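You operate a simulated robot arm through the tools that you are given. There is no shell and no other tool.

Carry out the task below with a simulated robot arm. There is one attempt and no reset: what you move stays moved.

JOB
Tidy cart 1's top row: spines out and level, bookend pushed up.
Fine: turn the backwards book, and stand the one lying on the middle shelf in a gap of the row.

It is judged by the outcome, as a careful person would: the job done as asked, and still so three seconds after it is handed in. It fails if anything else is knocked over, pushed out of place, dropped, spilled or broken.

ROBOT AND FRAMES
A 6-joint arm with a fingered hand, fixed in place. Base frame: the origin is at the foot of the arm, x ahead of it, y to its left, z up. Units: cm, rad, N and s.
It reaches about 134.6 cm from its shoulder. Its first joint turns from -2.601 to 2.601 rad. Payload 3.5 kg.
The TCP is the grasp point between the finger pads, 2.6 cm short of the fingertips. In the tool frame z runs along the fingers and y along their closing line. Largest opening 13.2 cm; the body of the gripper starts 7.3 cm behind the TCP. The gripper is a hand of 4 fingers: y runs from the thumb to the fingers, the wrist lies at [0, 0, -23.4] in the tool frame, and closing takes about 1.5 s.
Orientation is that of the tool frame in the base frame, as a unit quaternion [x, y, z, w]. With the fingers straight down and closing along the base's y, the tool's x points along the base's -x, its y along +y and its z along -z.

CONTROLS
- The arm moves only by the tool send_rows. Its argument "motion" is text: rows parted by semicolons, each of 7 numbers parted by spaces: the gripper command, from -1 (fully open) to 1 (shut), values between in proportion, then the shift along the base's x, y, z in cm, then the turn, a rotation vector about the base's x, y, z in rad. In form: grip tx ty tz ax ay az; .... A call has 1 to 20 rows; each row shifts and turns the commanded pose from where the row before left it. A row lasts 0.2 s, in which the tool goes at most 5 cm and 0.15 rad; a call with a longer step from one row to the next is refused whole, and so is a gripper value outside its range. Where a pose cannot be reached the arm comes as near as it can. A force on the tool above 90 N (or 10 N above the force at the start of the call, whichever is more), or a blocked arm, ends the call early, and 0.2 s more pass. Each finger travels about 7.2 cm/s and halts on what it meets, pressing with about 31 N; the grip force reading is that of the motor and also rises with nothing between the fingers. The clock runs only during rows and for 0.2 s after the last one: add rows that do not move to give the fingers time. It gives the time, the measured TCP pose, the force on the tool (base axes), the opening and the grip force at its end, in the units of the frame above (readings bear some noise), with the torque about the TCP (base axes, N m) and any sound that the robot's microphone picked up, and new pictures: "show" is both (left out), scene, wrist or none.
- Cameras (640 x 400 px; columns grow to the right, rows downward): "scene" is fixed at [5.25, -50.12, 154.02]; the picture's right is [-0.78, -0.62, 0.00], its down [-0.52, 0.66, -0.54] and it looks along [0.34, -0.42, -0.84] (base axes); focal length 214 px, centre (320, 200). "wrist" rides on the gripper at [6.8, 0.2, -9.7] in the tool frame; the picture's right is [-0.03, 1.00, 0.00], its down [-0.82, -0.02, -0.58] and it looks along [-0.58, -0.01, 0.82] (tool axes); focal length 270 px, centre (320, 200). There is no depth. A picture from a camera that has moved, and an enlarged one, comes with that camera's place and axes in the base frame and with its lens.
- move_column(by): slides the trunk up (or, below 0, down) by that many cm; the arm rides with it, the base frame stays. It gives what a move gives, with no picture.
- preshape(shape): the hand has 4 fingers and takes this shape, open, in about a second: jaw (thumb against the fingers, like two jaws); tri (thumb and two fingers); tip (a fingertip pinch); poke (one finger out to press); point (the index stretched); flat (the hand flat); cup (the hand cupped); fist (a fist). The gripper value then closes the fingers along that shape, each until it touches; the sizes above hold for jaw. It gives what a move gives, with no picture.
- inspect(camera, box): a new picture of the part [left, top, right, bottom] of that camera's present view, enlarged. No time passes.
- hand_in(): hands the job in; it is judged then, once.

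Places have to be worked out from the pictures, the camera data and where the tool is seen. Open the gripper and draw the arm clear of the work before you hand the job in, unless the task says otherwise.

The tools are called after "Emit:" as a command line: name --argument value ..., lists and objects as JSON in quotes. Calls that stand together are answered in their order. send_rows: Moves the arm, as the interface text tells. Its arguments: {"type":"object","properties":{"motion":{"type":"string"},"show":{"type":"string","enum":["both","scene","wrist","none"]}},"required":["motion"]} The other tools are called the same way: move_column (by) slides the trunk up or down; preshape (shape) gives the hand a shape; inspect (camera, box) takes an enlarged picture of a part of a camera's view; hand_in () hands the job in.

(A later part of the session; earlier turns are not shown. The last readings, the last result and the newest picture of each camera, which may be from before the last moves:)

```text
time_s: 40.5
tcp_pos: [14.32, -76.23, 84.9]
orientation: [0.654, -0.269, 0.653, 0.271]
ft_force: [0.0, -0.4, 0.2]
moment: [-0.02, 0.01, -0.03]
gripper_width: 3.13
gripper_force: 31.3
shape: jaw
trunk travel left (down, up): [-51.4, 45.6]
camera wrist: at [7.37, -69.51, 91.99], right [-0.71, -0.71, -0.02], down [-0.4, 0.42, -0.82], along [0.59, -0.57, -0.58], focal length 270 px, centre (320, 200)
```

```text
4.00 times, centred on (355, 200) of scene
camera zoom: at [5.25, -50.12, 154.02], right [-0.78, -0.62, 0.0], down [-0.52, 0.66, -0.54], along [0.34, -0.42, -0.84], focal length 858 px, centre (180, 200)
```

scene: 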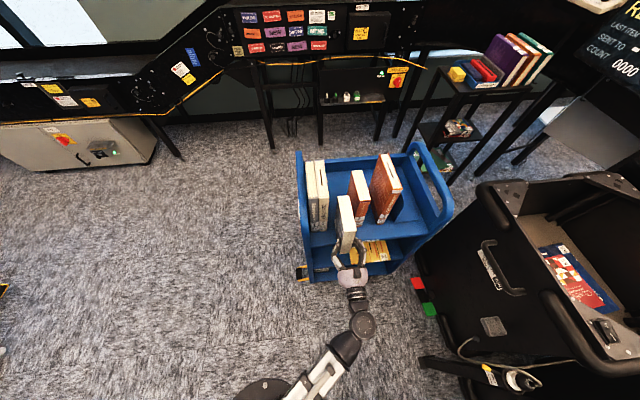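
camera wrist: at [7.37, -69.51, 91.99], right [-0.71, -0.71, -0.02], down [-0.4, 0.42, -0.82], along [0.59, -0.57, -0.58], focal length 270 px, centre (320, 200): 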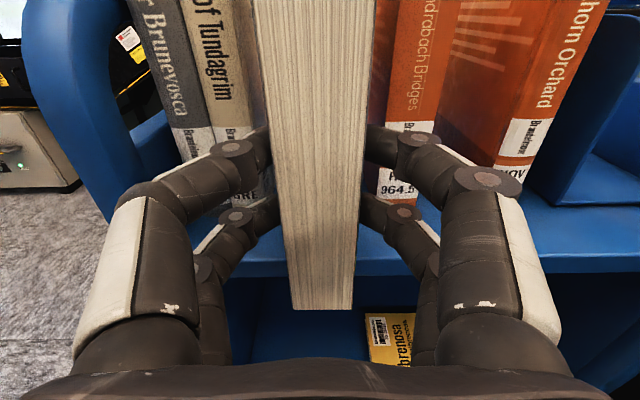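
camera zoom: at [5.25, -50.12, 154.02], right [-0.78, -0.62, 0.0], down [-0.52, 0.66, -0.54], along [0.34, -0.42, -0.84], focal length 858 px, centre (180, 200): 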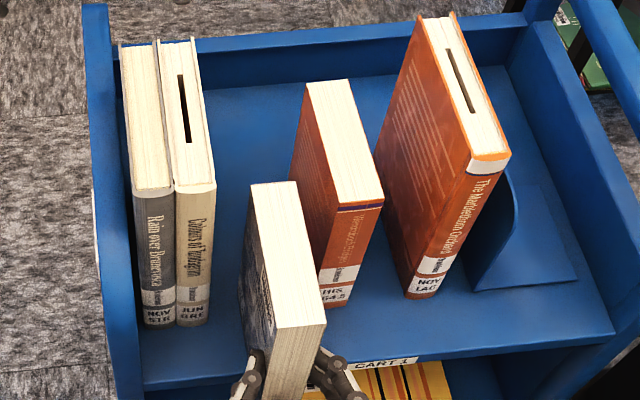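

Book 3 stands 10 cm proud with its centre of mass about 1.7 cm inside the shelf edge. I'll release it, back away straight, and check it stays standing.

Emit:
send_rows --motion "0.5 0 0 0 0 0 0; 0.3 0 0 0 0 0 0; 0.1 0 0 0 0 0 0; 0 0 0 0 0 0 0; 0 -0.7 0.7 0 0 0 0; 0 -1.4 1.4 0 0 0 0; 0 -2 2 0 0 0 0; 0 -2 2 0 0 0 0; 0 0 0 0 0 0 0" --show "both"

```text
time_s: 42.5
tcp_pos: [8.05, -70.15, 84.85]
orientation: [0.654, -0.269, 0.653, 0.272]
ft_force: [0.0, 0.8, -0.2]
moment: [0.0, 0.0, 0.01]
gripper_width: 6.54
gripper_force: 0.0
shape: jaw
trunk travel left (down, up): [-51.4, 45.6]
camera wrist: at [1.18, -63.44, 92.01], right [-0.71, -0.71, -0.02], down [-0.4, 0.42, -0.82], along [0.59, -0.57, -0.58], focal length 270 px, centre (320, 200)
```

scene: 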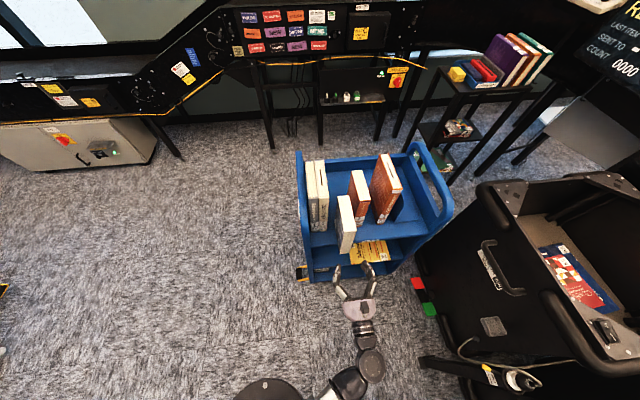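
wrist: 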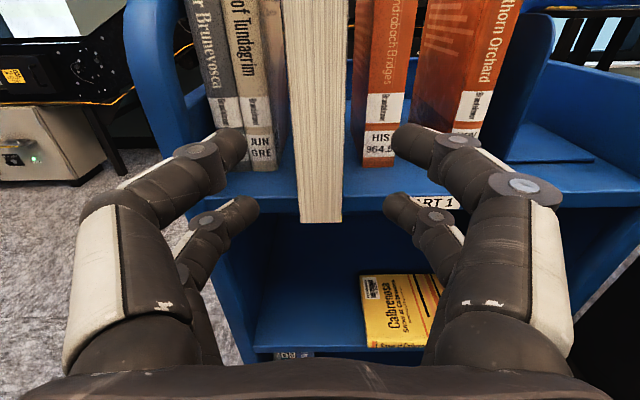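

Book 3 is standing on its own. I'll raise the trunk and pitch the hand back to pointing down, well in front of the books.

Emit:
move_column --by 44

Emit:
send_rows --motion "0 0 0 -3.329 0.101 0.101 0; 0 0 0 -3.262 0.101 0.101 0; 0 0 0 -3.128 0.101 0.101 0; 0 0 0 -2.931 0.101 0.101 0; 0 0 0 -2.675 0.101 0.101 0; 0 0 0 -2.361 0.101 0.101 0; 0 0 0 -2.001 0.101 0.101 0; 0 0 0 -1.6 0.101 0.101 0; 0 0 0 -1.167 0.101 0.101 0; 0 0 0 -0.71 0.101 0.101 0; 0 0 0 -0.238 0.101 0.101 0; 0 0 0 0 0 0 0" --show "both"

```text
refused: 44 is not a number from -40 to 40
```

```text
time_s: 45.1
tcp_pos: [8.18, -70.16, 61.58]
orientation: [0.924, -0.382, -0.002, 0.0]
ft_force: [-0.2, 0.6, 0.3]
moment: [0.03, 0.01, 0.01]
gripper_width: 6.51
gripper_force: 0.1
shape: jaw
trunk travel left (down, up): [-51.4, 45.6]
camera wrist: at [13.0, -75.12, 71.44], right [-0.72, -0.69, 0.0], down [-0.56, 0.59, 0.58], along [-0.4, 0.42, -0.81], focal length 270 px, centre (320, 200)
```

scene: 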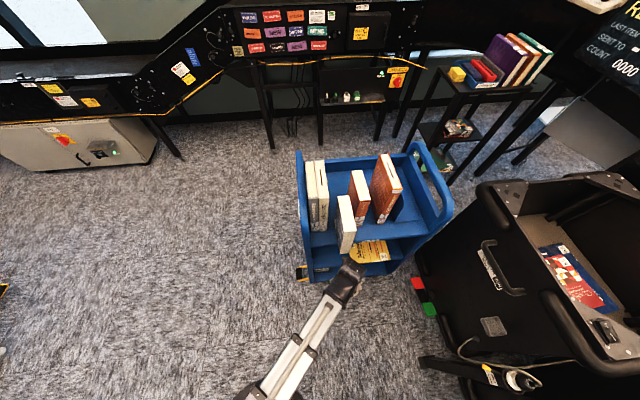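
wrist: 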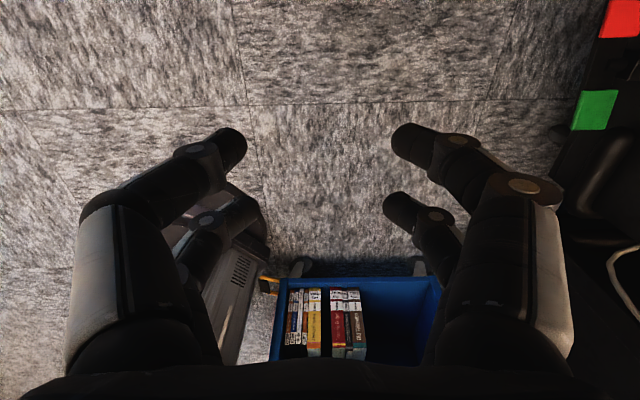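

The trunk move was refused (40 cm limit), so the pitch happened low down. Nothing was touched and the book still stands. I'll back off 4 cm for camera clearance, then raise in two steps.

Emit:
send_rows --motion "0 -2 2 0 0 0 0; 0 -1.5 1.5 0 0 0 0; 0 0 0 0 0 0 0" --show "none"

Emit:
move_column --by 40

Emit:
move_column --by 4

```text
time_s: 45.9
tcp_pos: [4.64, -66.68, 61.64]
orientation: [0.924, -0.382, -0.001, 0.0]
ft_force: [0.2, -0.7, 1.2]
moment: [-0.02, 0.03, 0.03]
gripper_width: 6.51
gripper_force: 0.1
shape: jaw
trunk travel left (down, up): [-51.4, 45.6]
```

```text
time_s: 49.8
tcp_pos: [4.67, -66.66, 101.65]
orientation: [0.925, -0.381, -0.001, 0.0]
ft_force: [-0.1, -0.3, 0.0]
moment: [0.03, 0.03, 0.0]
gripper_width: 6.53
gripper_force: 0.1
shape: jaw
trunk travel left (down, up): [-91.4, 5.6]
```

```text
time_s: 50.6
tcp_pos: [4.65, -66.7, 105.71]
orientation: [0.925, -0.381, -0.001, -0.001]
ft_force: [-0.6, 0.2, -0.8]
moment: [0.03, 0.01, -0.01]
gripper_width: 6.56
gripper_force: 0.0
shape: jaw
trunk travel left (down, up): [-95.4, 1.6]
```

Now at z=105.7. I'll move over the protruding book 3 (p≈43.75, q≈70.7) and look down before descending.

Emit:
send_rows --motion "0 2.88 -2.846 0 0 0 0; 0 2.88 -2.846 0 0 0 0; 0 2.88 -2.846 0 0 0 0; 0 2.88 -2.846 0 0 0 0; 0 2.88 -2.846 0 0 0 0; 0 0 0 0 0 0 0" --show "both"

```text
time_s: 52.0
tcp_pos: [19.13, -80.92, 105.45]
orientation: [0.925, -0.381, -0.001, 0.0]
ft_force: [0.5, 0.0, -0.2]
moment: [-0.02, -0.03, -0.01]
gripper_width: 6.54
gripper_force: 0.0
shape: jaw
trunk travel left (down, up): [-95.4, 1.6]
camera wrist: at [23.89, -85.99, 115.46], right [-0.72, -0.69, 0.0], down [-0.56, 0.59, 0.58], along [-0.4, 0.42, -0.82], focal length 270 px, centre (320, 200)
```

scene: 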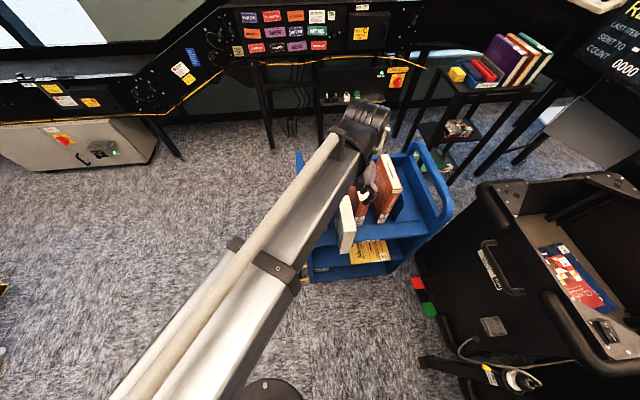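
wrist: 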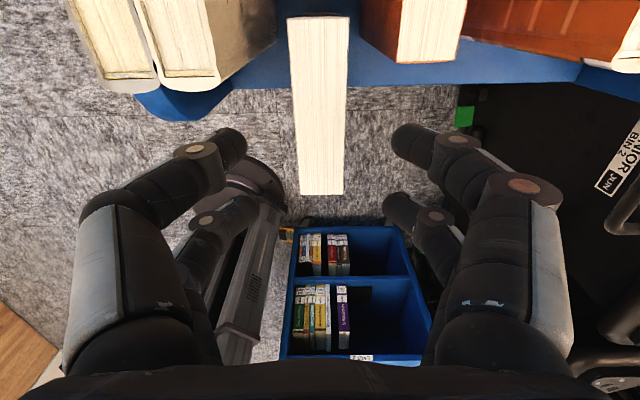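

Book 3's top spans p 41.9–45.75 and q 64.5–77.4, centred under the hand. I'll trim slightly and descend 13.8 cm around it.

Emit:
send_rows --motion "0 -0.28 0.1 0 0 0 0; 0 0 0 0 0 0 0" --show "none"

Emit:
move_column --by -8

Emit:
send_rows --motion "0 0 0 0 0 0 0" --show "both"

```text
time_s: 52.6
tcp_pos: [18.77, -80.97, 105.51]
orientation: [0.925, -0.381, -0.001, 0.0]
ft_force: [1.1, -0.7, -0.3]
moment: [-0.01, 0.0, 0.02]
gripper_width: 6.56
gripper_force: 0.1
shape: jaw
trunk travel left (down, up): [-95.4, 1.6]
```

```text
time_s: 53.8
tcp_pos: [18.76, -80.92, 97.53]
orientation: [0.925, -0.381, 0.0, -0.001]
ft_force: [-0.3, -0.8, 0.7]
moment: [0.03, -0.01, 0.01]
gripper_width: 6.55
gripper_force: 0.1
shape: jaw
trunk travel left (down, up): [-87.4, 9.6]
```

```text
time_s: 54.2
tcp_pos: [18.78, -80.93, 97.59]
orientation: [0.924, -0.381, -0.001, 0.0]
ft_force: [-0.1, -0.5, -0.4]
moment: [0.0, 0.01, 0.0]
gripper_width: 6.55
gripper_force: 0.0
shape: jaw
trunk travel left (down, up): [-87.4, 9.6]
camera wrist: at [23.56, -85.86, 107.46], right [-0.72, -0.69, 0.0], down [-0.56, 0.59, 0.58], along [-0.4, 0.42, -0.82], focal length 270 px, centre (320, 200)
```

scene: 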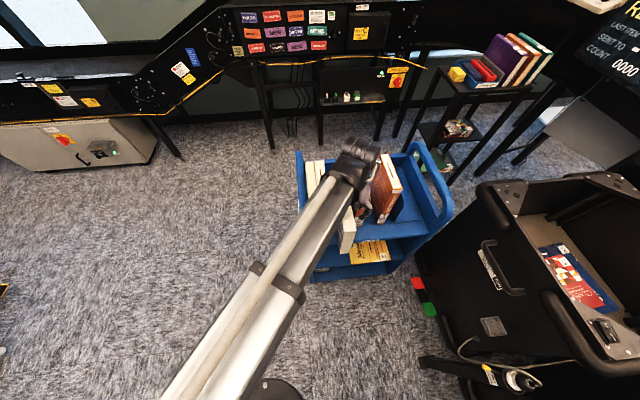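
wrist: 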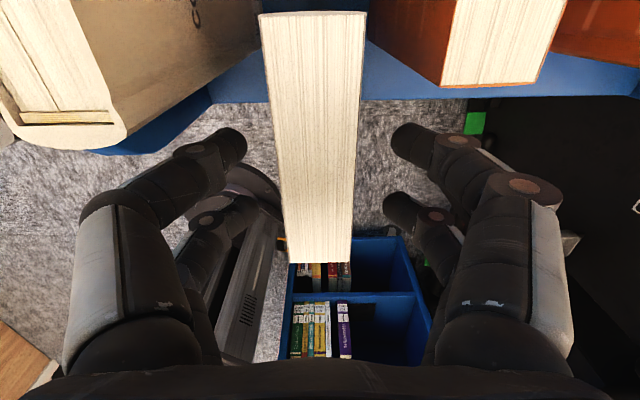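

The fingers straddle the book with good clearance. I'll descend another 5.8 cm and close on it.

Emit:
move_column --by -5.8

Emit:
send_rows --motion "0.2 0 0 0 0 0 0; 0.4 0 0 0 0 0 0; 0.6 0 0 0 0 0 0; 1 0 0 0 0 0 0; 1 0 0 0 0 0 0; 1 0 0 0 0 0 0; 1 0 0 0 0 0 0" --show "both"

```text
time_s: 55.1
tcp_pos: [18.85, -80.75, 91.68]
orientation: [0.925, -0.381, 0.0, 0.0]
ft_force: [-0.1, -0.4, 0.0]
moment: [0.01, 0.01, 0.0]
gripper_width: 6.56
gripper_force: 0.1
shape: jaw
trunk travel left (down, up): [-81.6, 15.4]
```

```text
time_s: 56.8
tcp_pos: [18.87, -80.85, 91.77]
orientation: [0.925, -0.381, -0.001, 0.0]
ft_force: [0.7, -0.3, -0.2]
moment: [-0.02, -0.06, 0.01]
gripper_width: 3.14
gripper_force: 31.3
shape: jaw
trunk travel left (down, up): [-81.6, 15.4]
camera wrist: at [23.57, -85.89, 101.63], right [-0.72, -0.69, 0.0], down [-0.56, 0.59, 0.58], along [-0.4, 0.42, -0.82], focal length 270 px, centre (320, 200)
```

scene: 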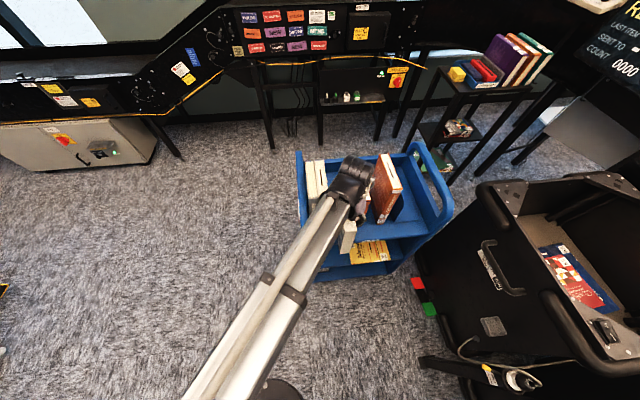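
wrist: 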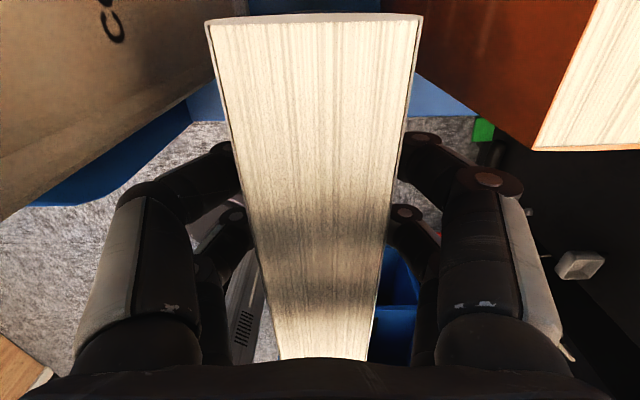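

Book 3 is gripped from the top (3.14 cm, same as before). I'll lift it 3 cm.

Emit:
move_column --by 3

Emit:
send_rows --motion "1 0 0 0 0 0 0" --show "wrist"

Emit:
inspect --camera "scene" --box '[290, 150, 420, 260]'

```text
time_s: 57.5
tcp_pos: [18.79, -81.01, 94.74]
orientation: [0.924, -0.382, -0.001, -0.001]
ft_force: [1.1, 0.4, -4.2]
moment: [0.02, 0.02, 0.01]
gripper_width: 3.13
gripper_force: 31.3
shape: jaw
trunk travel left (down, up): [-84.6, 12.4]
```

```text
time_s: 57.9
tcp_pos: [18.83, -80.98, 94.77]
orientation: [0.924, -0.382, -0.001, 0.0]
ft_force: [0.4, -0.1, -4.5]
moment: [-0.01, 0.0, 0.0]
gripper_width: 3.14
gripper_force: 30.7
shape: jaw
trunk travel left (down, up): [-84.6, 12.4]
camera wrist: at [23.57, -85.89, 104.62], right [-0.72, -0.69, 0.0], down [-0.56, 0.59, 0.58], along [-0.4, 0.42, -0.82], focal length 270 px, centre (320, 200)
```

wrist: 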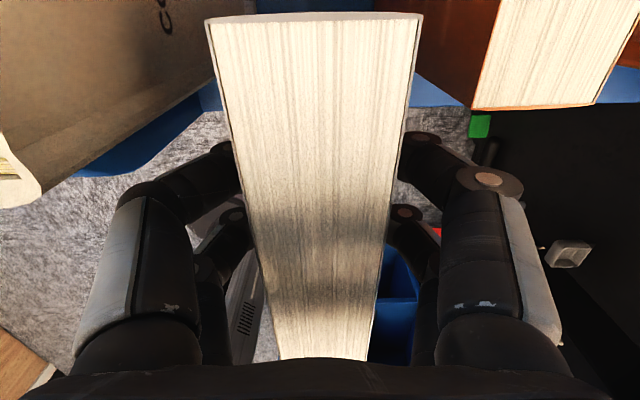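

```text
3.64 times, centred on (355, 205) of scene
camera zoom: at [5.25, -50.12, 154.02], right [-0.78, -0.62, 0.0], down [-0.52, 0.66, -0.54], along [0.34, -0.42, -0.84], focal length 780 px, centre (193, 182)
```

zoom: 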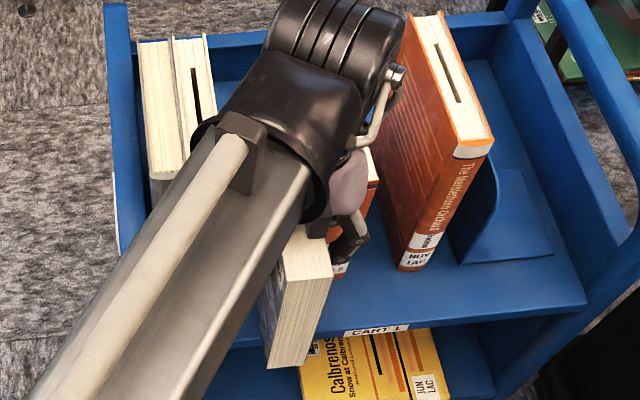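

The book is lifted (4.5 N) and hanging straight. I'll carry it 13 cm out in front of the cart, then turn it 180°.

Emit:
send_rows --motion "1 -1 1 0 0 0 0; 1 -2 2 0 0 0 0; 1 -2.3 2.3 0 0 0 0; 1 -2.3 2.3 0 0 0 0; 1 -1.6 1.6 0 0 0 0; 1 0 0 0 0 0 0; 1 0 0 0 0 0 0.08; 1 0 0 0 0 0 0.12; 1 0 0 0 0 0 0.145; 1 0 0 0 0 0 0.145; 1 0 0 0 0 0 0.145; 1 0 0 0 0 0 0.145; 1 0 0 0 0 0 0.145; 1 0 0 0 0 0 0.145; 1 0 0 0 0 0 0.145; 1 0 0 0 0 0 0.145; 1 0 0 0 0 0 0.12; 1 0 0 0 0 0 0.08; 1 0 0 0 0 0 0" --show "both"

```text
time_s: 61.9
tcp_pos: [9.46, -71.68, 94.83]
orientation: [0.925, 0.381, -0.001, 0.0]
ft_force: [-0.1, -0.1, -3.5]
moment: [-0.04, 0.02, -0.01]
gripper_width: 3.16
gripper_force: 31.4
shape: jaw
trunk travel left (down, up): [-84.6, 12.4]
camera wrist: at [14.61, -67.05, 104.63], right [0.69, -0.73, 0.0], down [-0.59, -0.56, 0.58], along [-0.42, -0.4, -0.82], focal length 270 px, centre (320, 200)
```

scene: 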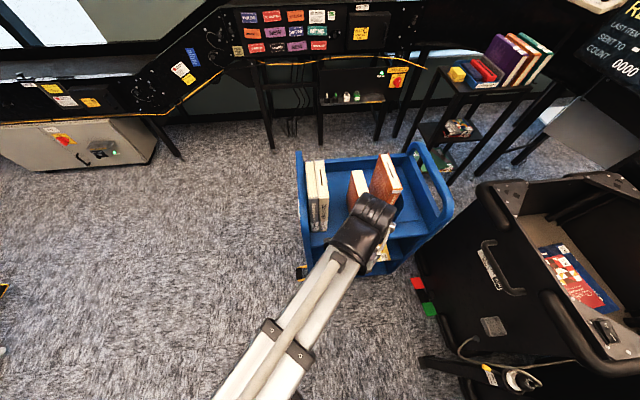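
wrist: 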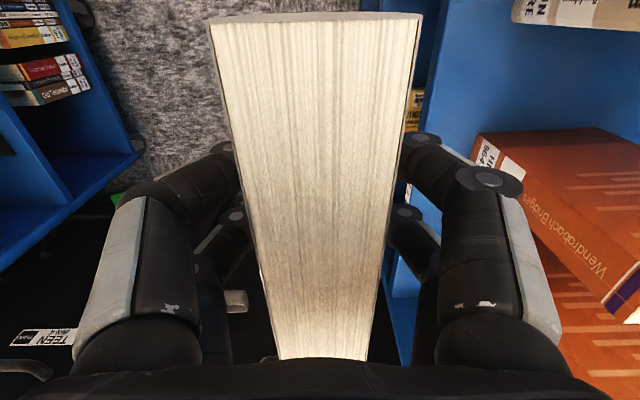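

It is halfway round and still held square. I'll complete the remaining 90°.

Emit:
send_rows --motion "1 0 0 0 0 0 0.08; 1 0 0 0 0 0 0.12; 1 0 0 0 0 0 0.145; 1 0 0 0 0 0 0.145; 1 0 0 0 0 0 0.145; 1 0 0 0 0 0 0.145; 1 0 0 0 0 0 0.145; 1 0 0 0 0 0 0.145; 1 0 0 0 0 0 0.145; 1 0 0 0 0 0 0.145; 1 0 0 0 0 0 0.12; 1 0 0 0 0 0 0.094; 1 0 0 0 0 0 0" --show "both"

Emit:
inspect --camera "scene" --box '[290, 150, 420, 270]'

```text
time_s: 64.7
tcp_pos: [9.59, -71.7, 94.75]
orientation: [0.384, 0.924, -0.001, 0.001]
ft_force: [0.3, 0.5, -4.0]
moment: [-0.04, 0.02, 0.0]
gripper_width: 3.17
gripper_force: 30.8
shape: jaw
trunk travel left (down, up): [-84.6, 12.4]
camera wrist: at [4.9, -66.75, 104.64], right [0.73, 0.69, 0.0], down [0.56, -0.59, 0.58], along [0.4, -0.42, -0.82], focal length 270 px, centre (320, 200)
```

scene: 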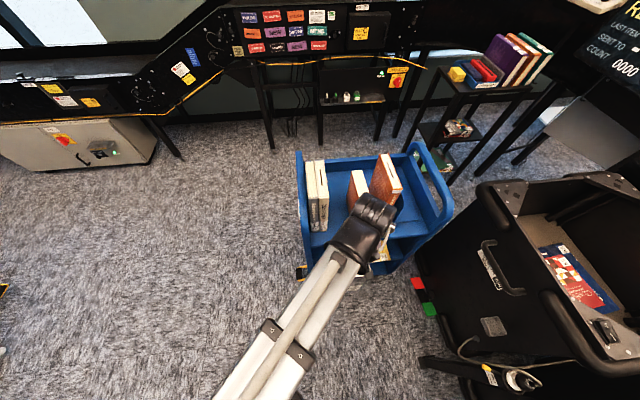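
wrist: 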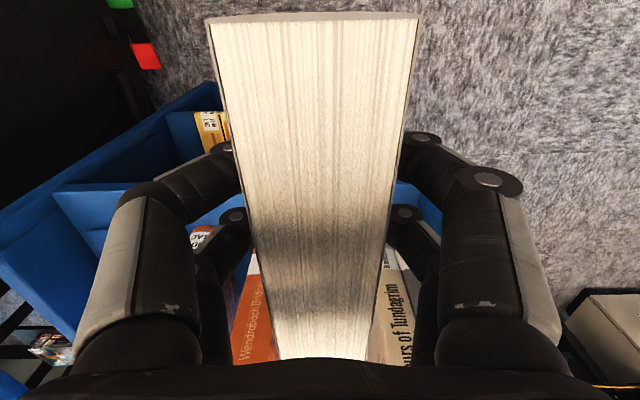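

```text
3.33 times, centred on (355, 210) of scene
camera zoom: at [5.25, -50.12, 154.02], right [-0.78, -0.62, 0.0], down [-0.52, 0.66, -0.54], along [0.34, -0.42, -0.84], focal length 715 px, centre (203, 167)
```

zoom: 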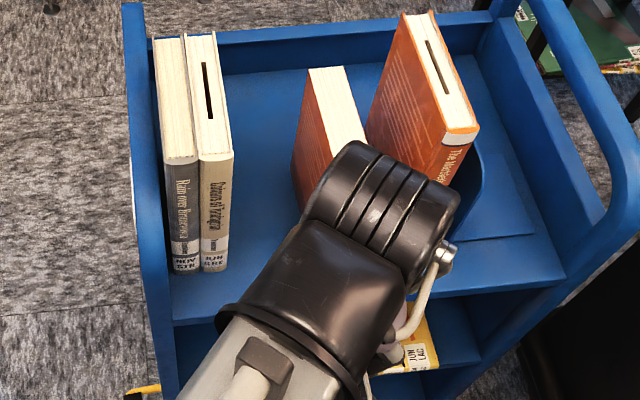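

The spine now faces out. I'll shift slightly left toward book 2 (book centre to p≈41.6) and carry it back in until it stands with its rear 3 cm inside the slot.

Emit:
send_rows --motion "1 1.64 1.64 0 0 0 0; 1 0 0 0 0 0 0.002; 1 1.8 -1.8 0 0 0 0; 1 1.8 -1.8 0 0 0 0; 1 1.5 -1.5 0 0 0 0; 1 1 -1 0 0 0 0; 1 0.8 -0.8 0 0 0 0; 1 0 0 0 0 0 0" --show "both"

Emit:
inspect --camera "scene" --box '[290, 150, 420, 270]'

```text
time_s: 66.5
tcp_pos: [18.13, -76.91, 94.77]
orientation: [0.382, 0.924, 0.0, 0.0]
ft_force: [-0.6, -0.2, -3.9]
moment: [0.01, 0.01, -0.01]
gripper_width: 3.13
gripper_force: 31.2
shape: jaw
trunk travel left (down, up): [-84.6, 12.4]
camera wrist: at [13.43, -71.99, 104.63], right [0.73, 0.69, 0.0], down [0.56, -0.59, 0.58], along [0.4, -0.42, -0.82], focal length 270 px, centre (320, 200)
```

scene: 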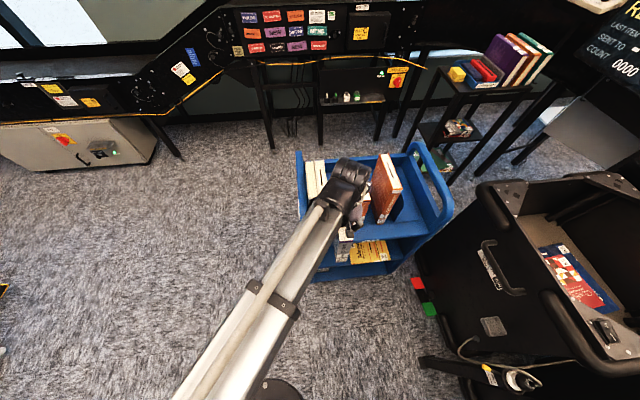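
wrist: 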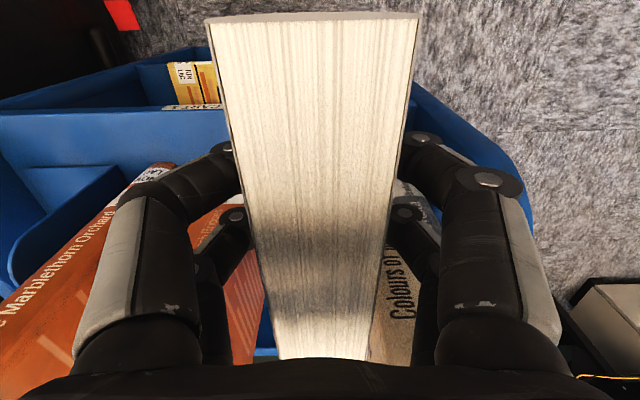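

```text
3.33 times, centred on (355, 210) of scene
camera zoom: at [5.25, -50.12, 154.02], right [-0.78, -0.62, 0.0], down [-0.52, 0.66, -0.54], along [0.34, -0.42, -0.84], focal length 715 px, centre (203, 167)
```

zoom: 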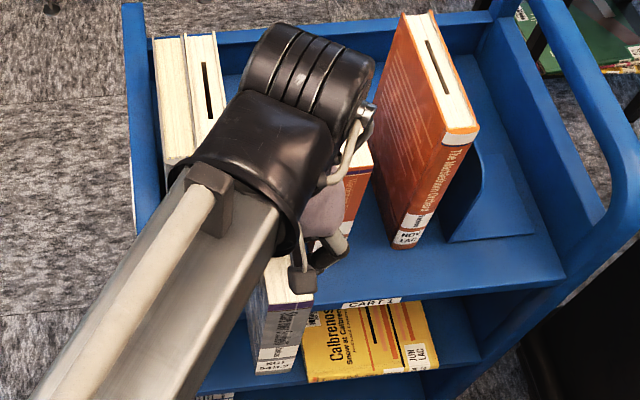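

The grey spine with its label is now outward. I'll advance the last 3.9 cm slowly into the slot, watching the force.

Emit:
send_rows --motion "1 0.46 -0.46 0 0 0 0; 1 0.46 -0.46 0 0 0 0; 1 0.46 -0.46 0 0 0 0; 1 0.46 -0.46 0 0 0 0; 1 0.46 -0.46 0 0 0 0; 1 0.46 -0.46 0 0 0 0; 1 0 0 0 0 0 0" --show "both"

Emit:
inspect --camera "scene" --box '[290, 150, 420, 270]'

```text
time_s: 68.1
tcp_pos: [20.83, -79.74, 94.67]
orientation: [0.382, 0.924, 0.0, 0.0]
ft_force: [0.0, 0.5, -4.2]
moment: [-0.04, 0.03, 0.02]
gripper_width: 3.17
gripper_force: 30.6
shape: jaw
trunk travel left (down, up): [-84.6, 12.4]
camera wrist: at [16.19, -74.83, 104.63], right [0.73, 0.69, 0.0], down [0.56, -0.59, 0.58], along [0.4, -0.42, -0.82], focal length 270 px, centre (320, 200)
```

scene: 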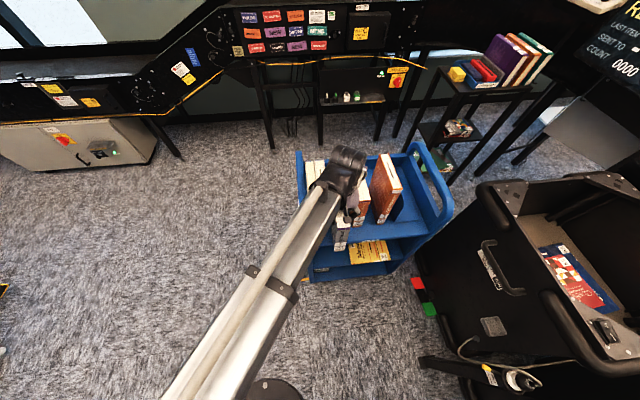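
wrist: 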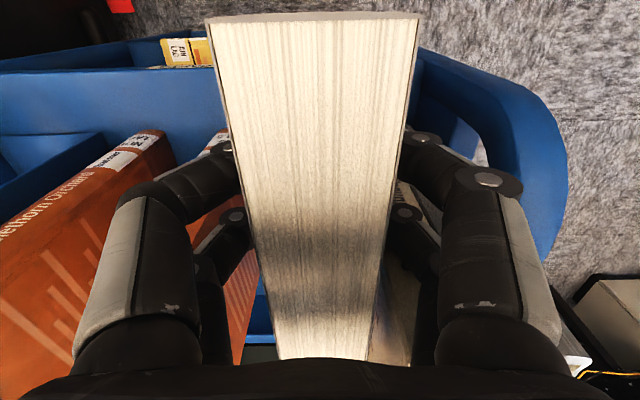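

```text
3.33 times, centred on (355, 210) of scene
camera zoom: at [5.25, -50.12, 154.02], right [-0.78, -0.62, 0.0], down [-0.52, 0.66, -0.54], along [0.34, -0.42, -0.84], focal length 715 px, centre (203, 167)
```

zoom: 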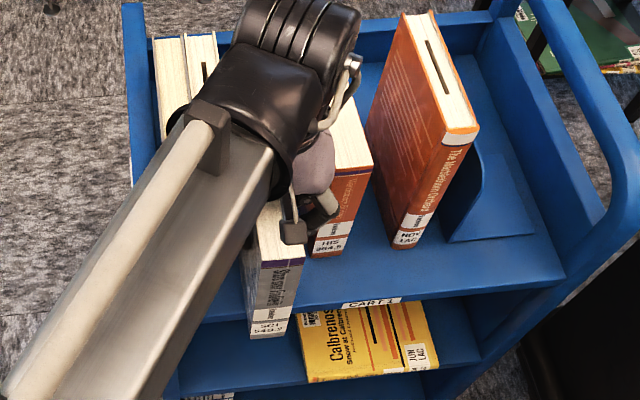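

There is no contact force. The book sits between books 2 and 4 with its spine protruding, so I'll lower it 2.7 cm, then the last few mm while watching the vertical force.

Emit:
move_column --by -2.7

Emit:
move_column --by -0.3

```text
time_s: 68.8
tcp_pos: [20.86, -79.76, 92.04]
orientation: [0.383, 0.924, 0.0, 0.0]
ft_force: [0.1, -0.2, -4.1]
moment: [-0.01, -0.06, 0.0]
gripper_width: 3.18
gripper_force: 31.3
shape: jaw
trunk travel left (down, up): [-81.9, 15.1]
```

```text
time_s: 69.3
tcp_pos: [20.85, -79.89, 91.72]
orientation: [0.383, 0.924, 0.0, 0.001]
ft_force: [-0.3, -0.1, -2.6]
moment: [-0.01, 0.01, 0.0]
gripper_width: 3.13
gripper_force: 31.2
shape: jaw
trunk travel left (down, up): [-81.6, 15.4]
```

The load dropped from 4.1 to 2.6 N, so the book is just touching down. One more small step.

Emit:
move_column --by -0.2

```text
time_s: 69.9
tcp_pos: [20.9, -79.76, 91.71]
orientation: [0.382, 0.924, -0.001, -0.001]
ft_force: [1.7, -4.5, 14.6]
moment: [-0.08, 0.02, 0.0]
gripper_width: 3.19
gripper_force: 31.5
shape: jaw
trunk travel left (down, up): [-81.4, 15.6]
```

It is fully seated (14.6 N up). I'll relieve a touch and open the fingers.

Emit:
move_column --by 0.1

Emit:
send_rows --motion "0.6 0 0 0 0 0 0; 0.4 0 0 0 0 0 0; 0.25 0 0 0 0 0 0; 0.1 0 0 0 0 0 0; 0.1 0 0 0 0 0 0" --show "both"

Emit:
inspect --camera "scene" --box '[290, 150, 420, 270]'

```text
time_s: 70.4
tcp_pos: [20.75, -79.82, 91.61]
orientation: [0.382, 0.924, 0.0, 0.001]
ft_force: [0.1, -2.4, 6.0]
moment: [-0.08, 0.0, 0.02]
gripper_width: 3.17
gripper_force: 30.9
shape: jaw
trunk travel left (down, up): [-81.5, 15.5]
```

```text
time_s: 71.6
tcp_pos: [20.92, -79.73, 91.69]
orientation: [0.382, 0.924, 0.0, 0.001]
ft_force: [-1.3, 0.3, 1.3]
moment: [0.04, 0.0, 0.02]
gripper_width: 5.87
gripper_force: 0.0
shape: jaw
trunk travel left (down, up): [-81.5, 15.5]
camera wrist: at [16.17, -74.79, 101.56], right [0.73, 0.69, 0.0], down [0.56, -0.59, 0.58], along [0.4, -0.42, -0.82], focal length 270 px, centre (320, 200)
```

scene: 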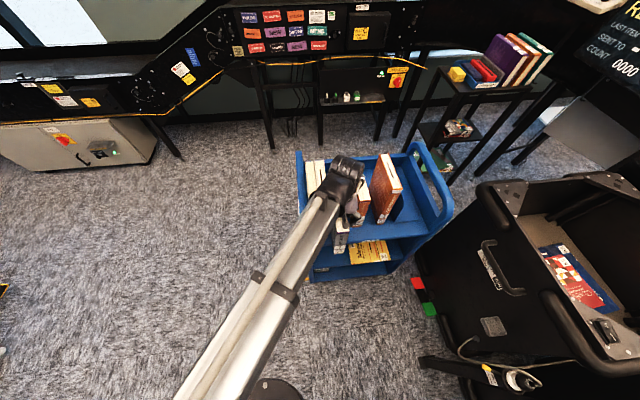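
wrist: 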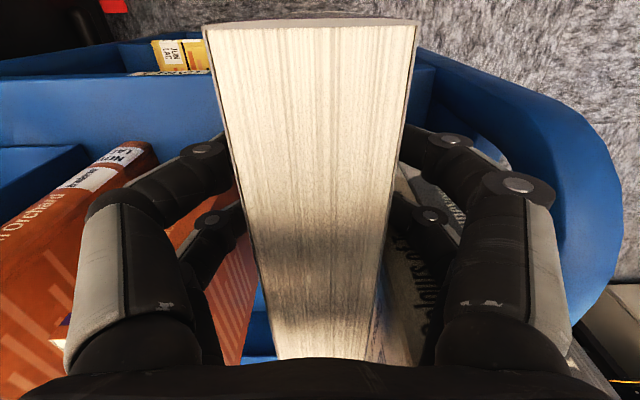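

```text
3.33 times, centred on (355, 210) of scene
camera zoom: at [5.25, -50.12, 154.02], right [-0.78, -0.62, 0.0], down [-0.52, 0.66, -0.54], along [0.34, -0.42, -0.84], focal length 715 px, centre (203, 167)
```

zoom: 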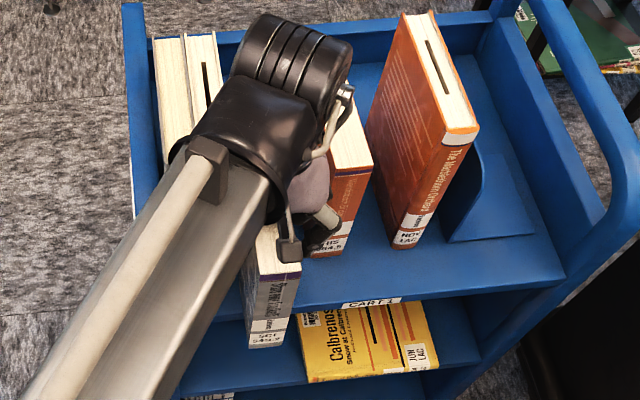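

The book stands on its own. I'll rise straight up, back away, and turn the wrist back to the other yaw for the front push.

Emit:
move_column --by 13.5

Emit:
send_rows --motion "0 -2.5 2.5 0 0 0 0; 0 -2.8 2.8 0 0 0 0; 0 -2.8 2.8 0 0 0 0; 0 -2.8 2.8 0 0 0 0; 0 0 0 0 0 0 -0.145; 0 0 0 0 0 0 -0.145; 0 0 0 0 0 0 -0.145; 0 0 0 0 0 0 -0.145; 0 0 0 0 0 0 -0.145; 0 0 0 0 0 0 -0.145; 0 0 0 0 0 0 -0.145; 0 0 0 0 0 0 -0.145; 0 0 0 0 0 0 -0.145; 0 0 0 0 0 0 -0.145; 0 0 0 0 0 0 -0.145" --show "scene"

Emit:
inspect --camera "scene" --box '[290, 150, 420, 270]'

```text
time_s: 73.2
tcp_pos: [20.86, -79.68, 105.21]
orientation: [0.383, 0.924, 0.0, 0.001]
ft_force: [0.0, -0.8, 0.9]
moment: [-0.03, 0.01, -0.02]
gripper_width: 5.87
gripper_force: 0.0
shape: jaw
trunk travel left (down, up): [-95.0, 2.0]
```

```text
time_s: 76.4
tcp_pos: [9.91, -68.89, 105.17]
orientation: [0.929, 0.37, -0.001, 0.001]
ft_force: [-0.7, -0.3, -0.4]
moment: [-0.02, 0.03, -0.01]
gripper_width: 6.55
gripper_force: 0.0
shape: jaw
trunk travel left (down, up): [-95.0, 2.0]
```

scene: 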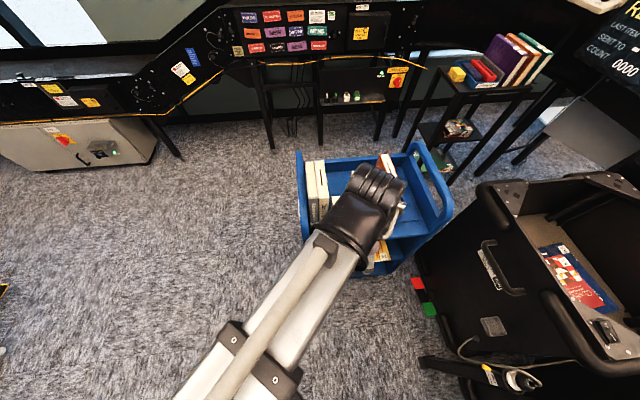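

```text
3.33 times, centred on (355, 210) of scene
camera zoom: at [5.25, -50.12, 154.02], right [-0.78, -0.62, 0.0], down [-0.52, 0.66, -0.54], along [0.34, -0.42, -0.84], focal length 715 px, centre (203, 167)
```

zoom: 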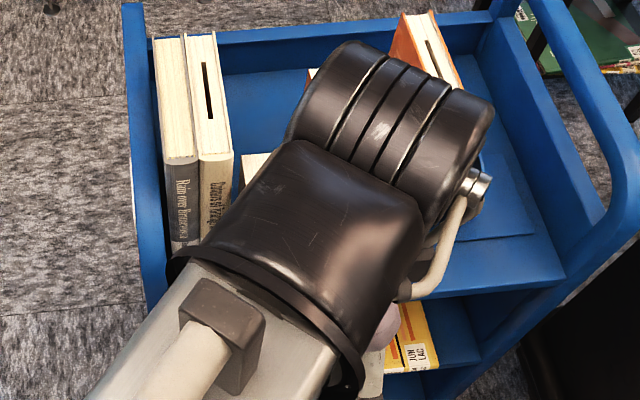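

Partway through the turn and clear. I'll finish the yaw to -135°, then in the next call pitch the hand horizontal.

Emit:
send_rows --motion "0 0 0 0 0 0 -0.1403; 0 0 0 0 0 0 -0.1403; 0 0 0 0 0 0 -0.1403; 0 0 0 0 0 0 -0.1403; 0 0 0 0 0 0 -0.1403; 0 0 0 0 0 0 -0.1403; 0 0 0 0 0 0 -0.1403; 0 0 0 0 0 0 -0.1403; 0 0 0 0 0 0 -0.1403; 0 0 0 0 0 0 -0.1403; 0 0 0 0 0 0 -0.1403; 0 0 0 0 0 0 0" --show "wrist"

Emit:
send_rows --motion "0 0 0 0.238 -0.101 -0.101 0; 0 0 0 0.71 -0.101 -0.101 0; 0 0 0 1.167 -0.101 -0.101 0; 0 0 0 1.6 -0.101 -0.101 0; 0 0 0 2.001 -0.101 -0.101 0; 0 0 0 2.361 -0.101 -0.101 0; 0 0 0 2.675 -0.101 -0.101 0; 0 0 0 2.931 -0.101 -0.101 0; 0 0 0 3.128 -0.101 -0.101 0; 0 0 0 3.262 -0.101 -0.101 0; 0 0 0 3.329 -0.101 -0.101 0; 0.5 0 0 0 0 0 0; 1 0 0 0 0 0 0; 1 0 0 0 0 0 0" --show "both"

```text
time_s: 79.0
tcp_pos: [9.99, -68.82, 105.26]
orientation: [0.924, -0.383, -0.001, -0.001]
ft_force: [-0.3, -0.1, -0.3]
moment: [-0.04, -0.03, 0.01]
gripper_width: 6.55
gripper_force: 0.1
shape: jaw
trunk travel left (down, up): [-95.0, 2.0]
camera wrist: at [14.71, -73.86, 115.06], right [-0.72, -0.69, 0.0], down [-0.56, 0.59, 0.58], along [-0.4, 0.42, -0.82], focal length 270 px, centre (320, 200)
```

wrist: 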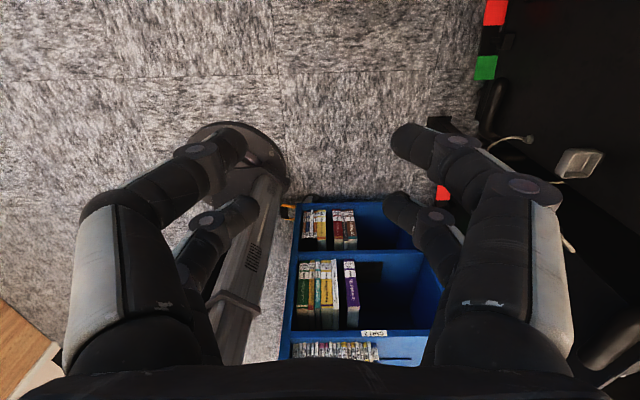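

```text
time_s: 82.0
tcp_pos: [10.02, -68.76, 128.5]
orientation: [0.653, -0.269, 0.654, 0.272]
ft_force: [-0.3, 0.0, -0.7]
moment: [-0.03, 0.01, -0.02]
gripper_width: 0.03
gripper_force: 22.4
shape: jaw
trunk travel left (down, up): [-95.0, 2.0]
camera wrist: at [3.06, -62.13, 135.62], right [-0.71, -0.71, -0.02], down [-0.39, 0.42, -0.82], along [0.59, -0.57, -0.58], focal length 270 px, centre (320, 200)
```

scene: 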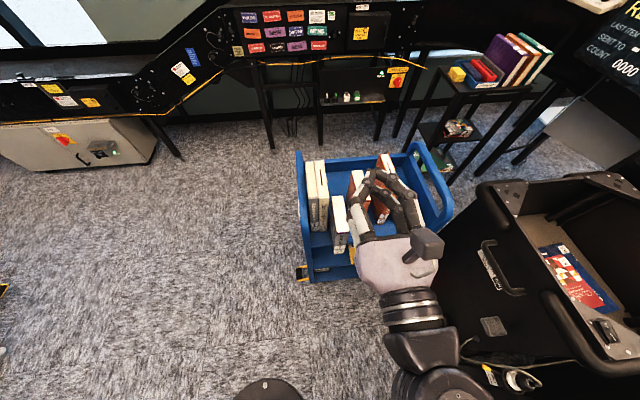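
wrist: 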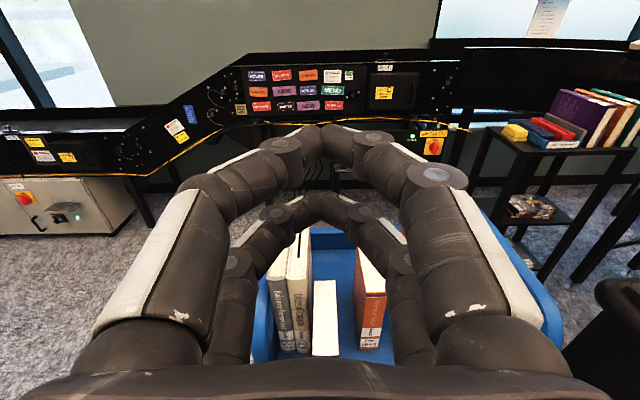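

The hand is horizontal again, about 6 cm in front of book 3's spine. I'll lower to z≈85 for the push.

Emit:
move_column --by -40

Emit:
move_column --by -3.6

Emit:
send_rows --motion "1 0 0 0 0 0 0" --show "both"

Emit:
inspect --camera "scene" --box '[290, 150, 420, 270]'

```text
time_s: 85.8
tcp_pos: [10.0, -68.9, 88.61]
orientation: [0.653, -0.271, 0.653, 0.272]
ft_force: [-0.1, 0.4, -0.6]
moment: [0.01, 0.01, -0.03]
gripper_width: 0.0
gripper_force: 31.0
shape: jaw
trunk travel left (down, up): [-55.0, 42.0]
```

```text
time_s: 86.6
tcp_pos: [9.97, -68.79, 84.94]
orientation: [0.653, -0.271, 0.653, 0.271]
ft_force: [-0.6, -1.0, 0.2]
moment: [-0.01, -0.01, 0.01]
gripper_width: 0.0
gripper_force: 31.1
shape: jaw
trunk travel left (down, up): [-51.4, 45.6]
```

```text
time_s: 87.0
tcp_pos: [10.06, -68.93, 85.02]
orientation: [0.653, -0.269, 0.654, 0.271]
ft_force: [0.3, 0.2, 0.0]
moment: [-0.01, -0.01, -0.01]
gripper_width: 0.0
gripper_force: 31.3
shape: jaw
trunk travel left (down, up): [-51.4, 45.6]
camera wrist: at [3.06, -62.13, 92.02], right [-0.71, -0.71, -0.02], down [-0.39, 0.42, -0.82], along [0.59, -0.57, -0.58], focal length 270 px, centre (320, 200)
```

scene: 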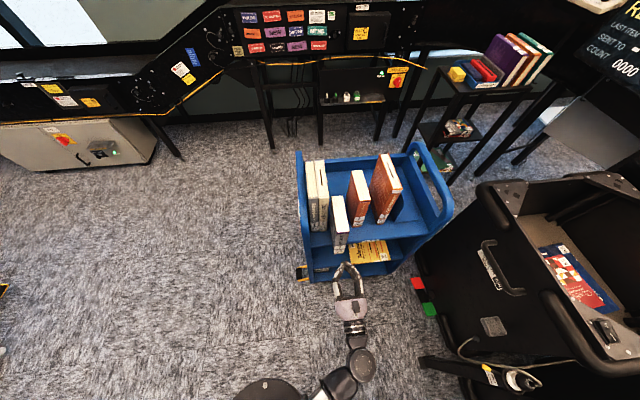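
wrist: 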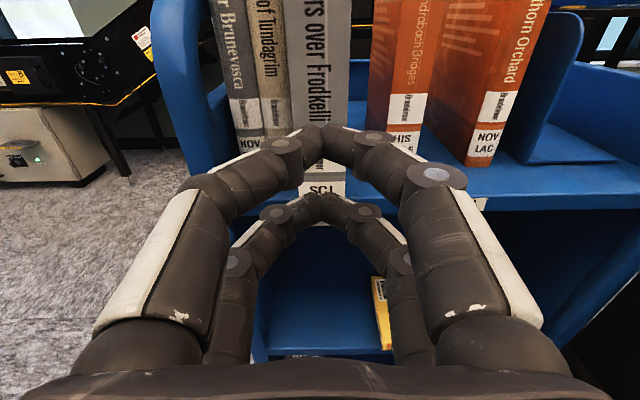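

```text
3.33 times, centred on (355, 210) of scene
camera zoom: at [5.25, -50.12, 154.02], right [-0.78, -0.62, 0.0], down [-0.52, 0.66, -0.54], along [0.34, -0.42, -0.84], focal length 715 px, centre (203, 167)
```

zoom: 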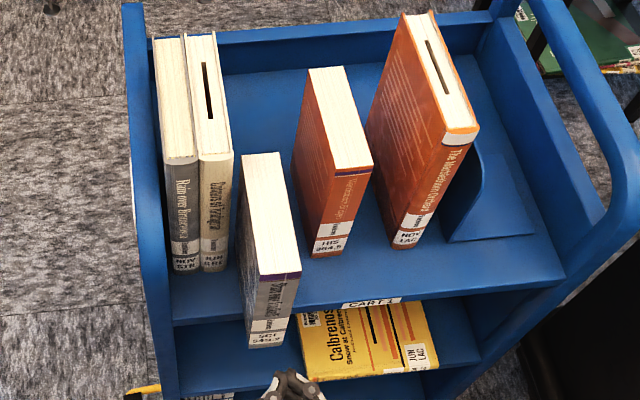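

Everything stands. I'll push book 3 ("Stars over…") straight in, first about half way, and check it stays square.

Emit:
send_rows --motion "1 1.77 -1.77 0 0 0 0; 1 1.77 -1.77 0 0 0 0; 1 0.5 -0.5 0 0 0 0; 1 0.5 -0.5 0 0 0 0; 1 0.5 -0.5 0 0 0 0; 1 0.5 -0.5 0 0 0 0; 1 0.5 -0.5 0 0 0 0; 1 0.5 -0.5 0 0 0 0; 1 0.5 -0.5 0 0 0 0; 1 0.5 -0.5 0 0 0 0; 1 0 0 0 0 0 0" --show "wrist"

Emit:
inspect --camera "scene" --box '[290, 150, 420, 270]'

```text
time_s: 89.4
tcp_pos: [17.46, -76.46, 85.05]
orientation: [0.653, -0.27, 0.654, 0.271]
ft_force: [-1.6, 1.3, 0.4]
moment: [0.01, 0.01, 0.0]
gripper_width: 0.0
gripper_force: 31.2
shape: jaw
trunk travel left (down, up): [-51.4, 45.6]
camera wrist: at [10.58, -69.67, 92.02], right [-0.71, -0.71, -0.02], down [-0.39, 0.42, -0.82], along [0.59, -0.57, -0.58], focal length 270 px, centre (320, 200)
```

wrist: 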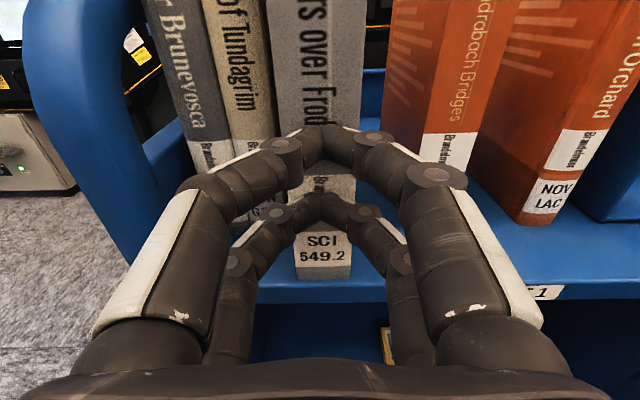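

```text
3.33 times, centred on (355, 210) of scene
camera zoom: at [5.25, -50.12, 154.02], right [-0.78, -0.62, 0.0], down [-0.52, 0.66, -0.54], along [0.34, -0.42, -0.84], focal length 715 px, centre (203, 167)
```

zoom: 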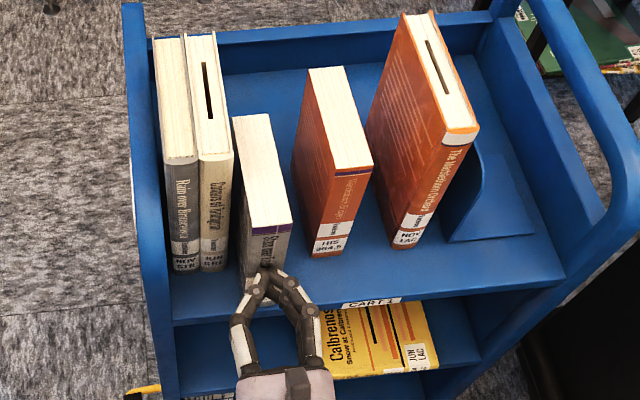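

It is sliding square with about 2 N resistance. I'll push the remaining 5.2 cm to the common stop.

Emit:
send_rows --motion "1 0.46 -0.46 0 0 0 0; 1 0.46 -0.46 0 0 0 0; 1 0.46 -0.46 0 0 0 0; 1 0.46 -0.46 0 0 0 0; 1 0.46 -0.46 0 0 0 0; 1 0.46 -0.46 0 0 0 0; 1 0.46 -0.46 0 0 0 0; 1 0.43 -0.43 0 0 0 0; 1 0 0 0 0 0 0" --show "wrist"

Emit:
inspect --camera "scene" --box '[290, 150, 420, 270]'

```text
time_s: 91.4
tcp_pos: [21.22, -80.09, 84.97]
orientation: [0.652, -0.27, 0.654, 0.272]
ft_force: [-0.6, 0.7, 0.1]
moment: [-0.01, -0.03, -0.06]
gripper_width: 0.0
gripper_force: 30.6
shape: jaw
trunk travel left (down, up): [-51.4, 45.6]
camera wrist: at [14.25, -73.33, 92.02], right [-0.71, -0.71, -0.02], down [-0.39, 0.42, -0.82], along [0.59, -0.57, -0.58], focal length 270 px, centre (320, 200)
```

wrist: 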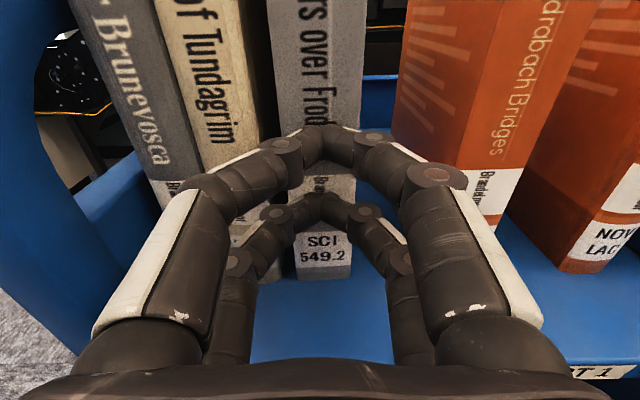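

```text
3.33 times, centred on (355, 210) of scene
camera zoom: at [5.25, -50.12, 154.02], right [-0.78, -0.62, 0.0], down [-0.52, 0.66, -0.54], along [0.34, -0.42, -0.84], focal length 715 px, centre (203, 167)
```

zoom: 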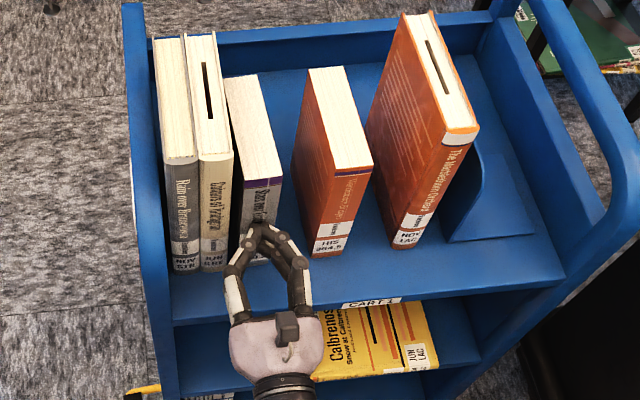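

Book 3 is in line. Next is the yellow book: I'll back off, shift right to p≈60, and lower to look into the middle shelf.

Emit:
send_rows --motion "1 -2.78 2.78 0 0 0 0; 1 -2.78 2.78 0 0 0 0; 1 -2.78 2.78 0 0 0 0; 1 -2.78 2.78 0 0 0 0; 1 -2.78 2.78 0 0 0 0; 1 -3.34 -3.34 0 0 0 0; 1 -3.34 -3.34 0 0 0 0; 1 -3.34 -3.34 0 0 0 0; 1 -3.34 -3.34 0 0 0 0; 1 0 0 0 0 0 0" --show "scene"

Emit:
move_column --by -25

Emit:
send_rows --motion "1 0 0 0 0 0 0" --show "both"

```text
time_s: 93.6
tcp_pos: [-6.18, -79.67, 85.01]
orientation: [0.654, -0.27, 0.653, 0.271]
ft_force: [0.1, 0.4, -0.7]
moment: [-0.02, 0.01, 0.01]
gripper_width: 0.03
gripper_force: 31.1
shape: jaw
trunk travel left (down, up): [-51.4, 45.6]
```

scene: 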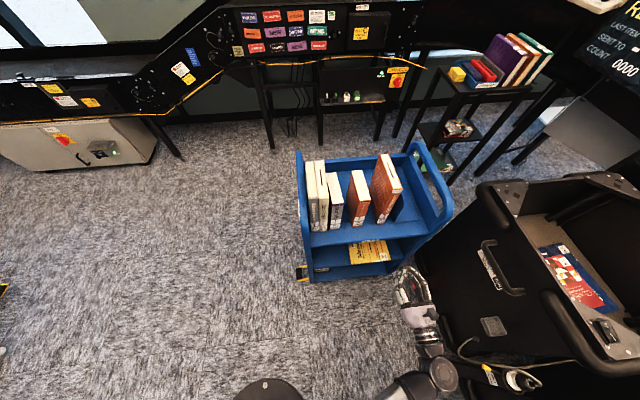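

```text
time_s: 96.4
tcp_pos: [-6.05, -79.4, 79.61]
orientation: [0.653, -0.27, 0.653, 0.272]
ft_force: [0.4, -0.1, -0.3]
moment: [-0.01, 0.03, -0.01]
gripper_width: 0.0
gripper_force: 31.0
shape: jaw
trunk travel left (down, up): [-46.0, 51.0]
stopped: the arm was blocked; the commanded pose is now the measured one
```

```text
time_s: 96.8
tcp_pos: [-5.99, -79.44, 79.69]
orientation: [0.654, -0.27, 0.653, 0.272]
ft_force: [-0.3, 0.0, -1.0]
moment: [0.01, -0.02, 0.02]
gripper_width: 0.01
gripper_force: 31.3
shape: jaw
trunk travel left (down, up): [-46.0, 51.0]
camera wrist: at [-12.97, -72.77, 86.71], right [-0.71, -0.71, -0.02], down [-0.4, 0.42, -0.82], along [0.59, -0.57, -0.58], focal length 270 px, centre (320, 200)
```

scene: 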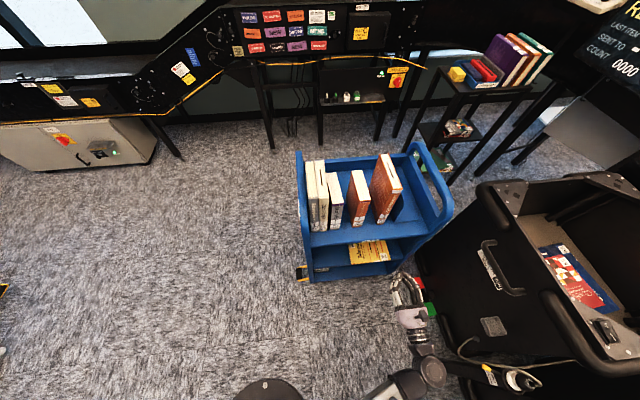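
wrist: 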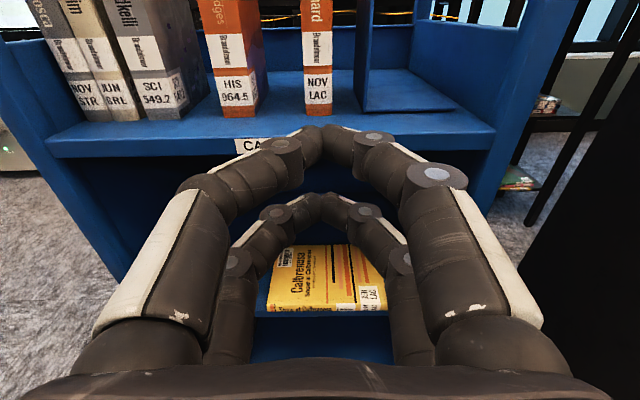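

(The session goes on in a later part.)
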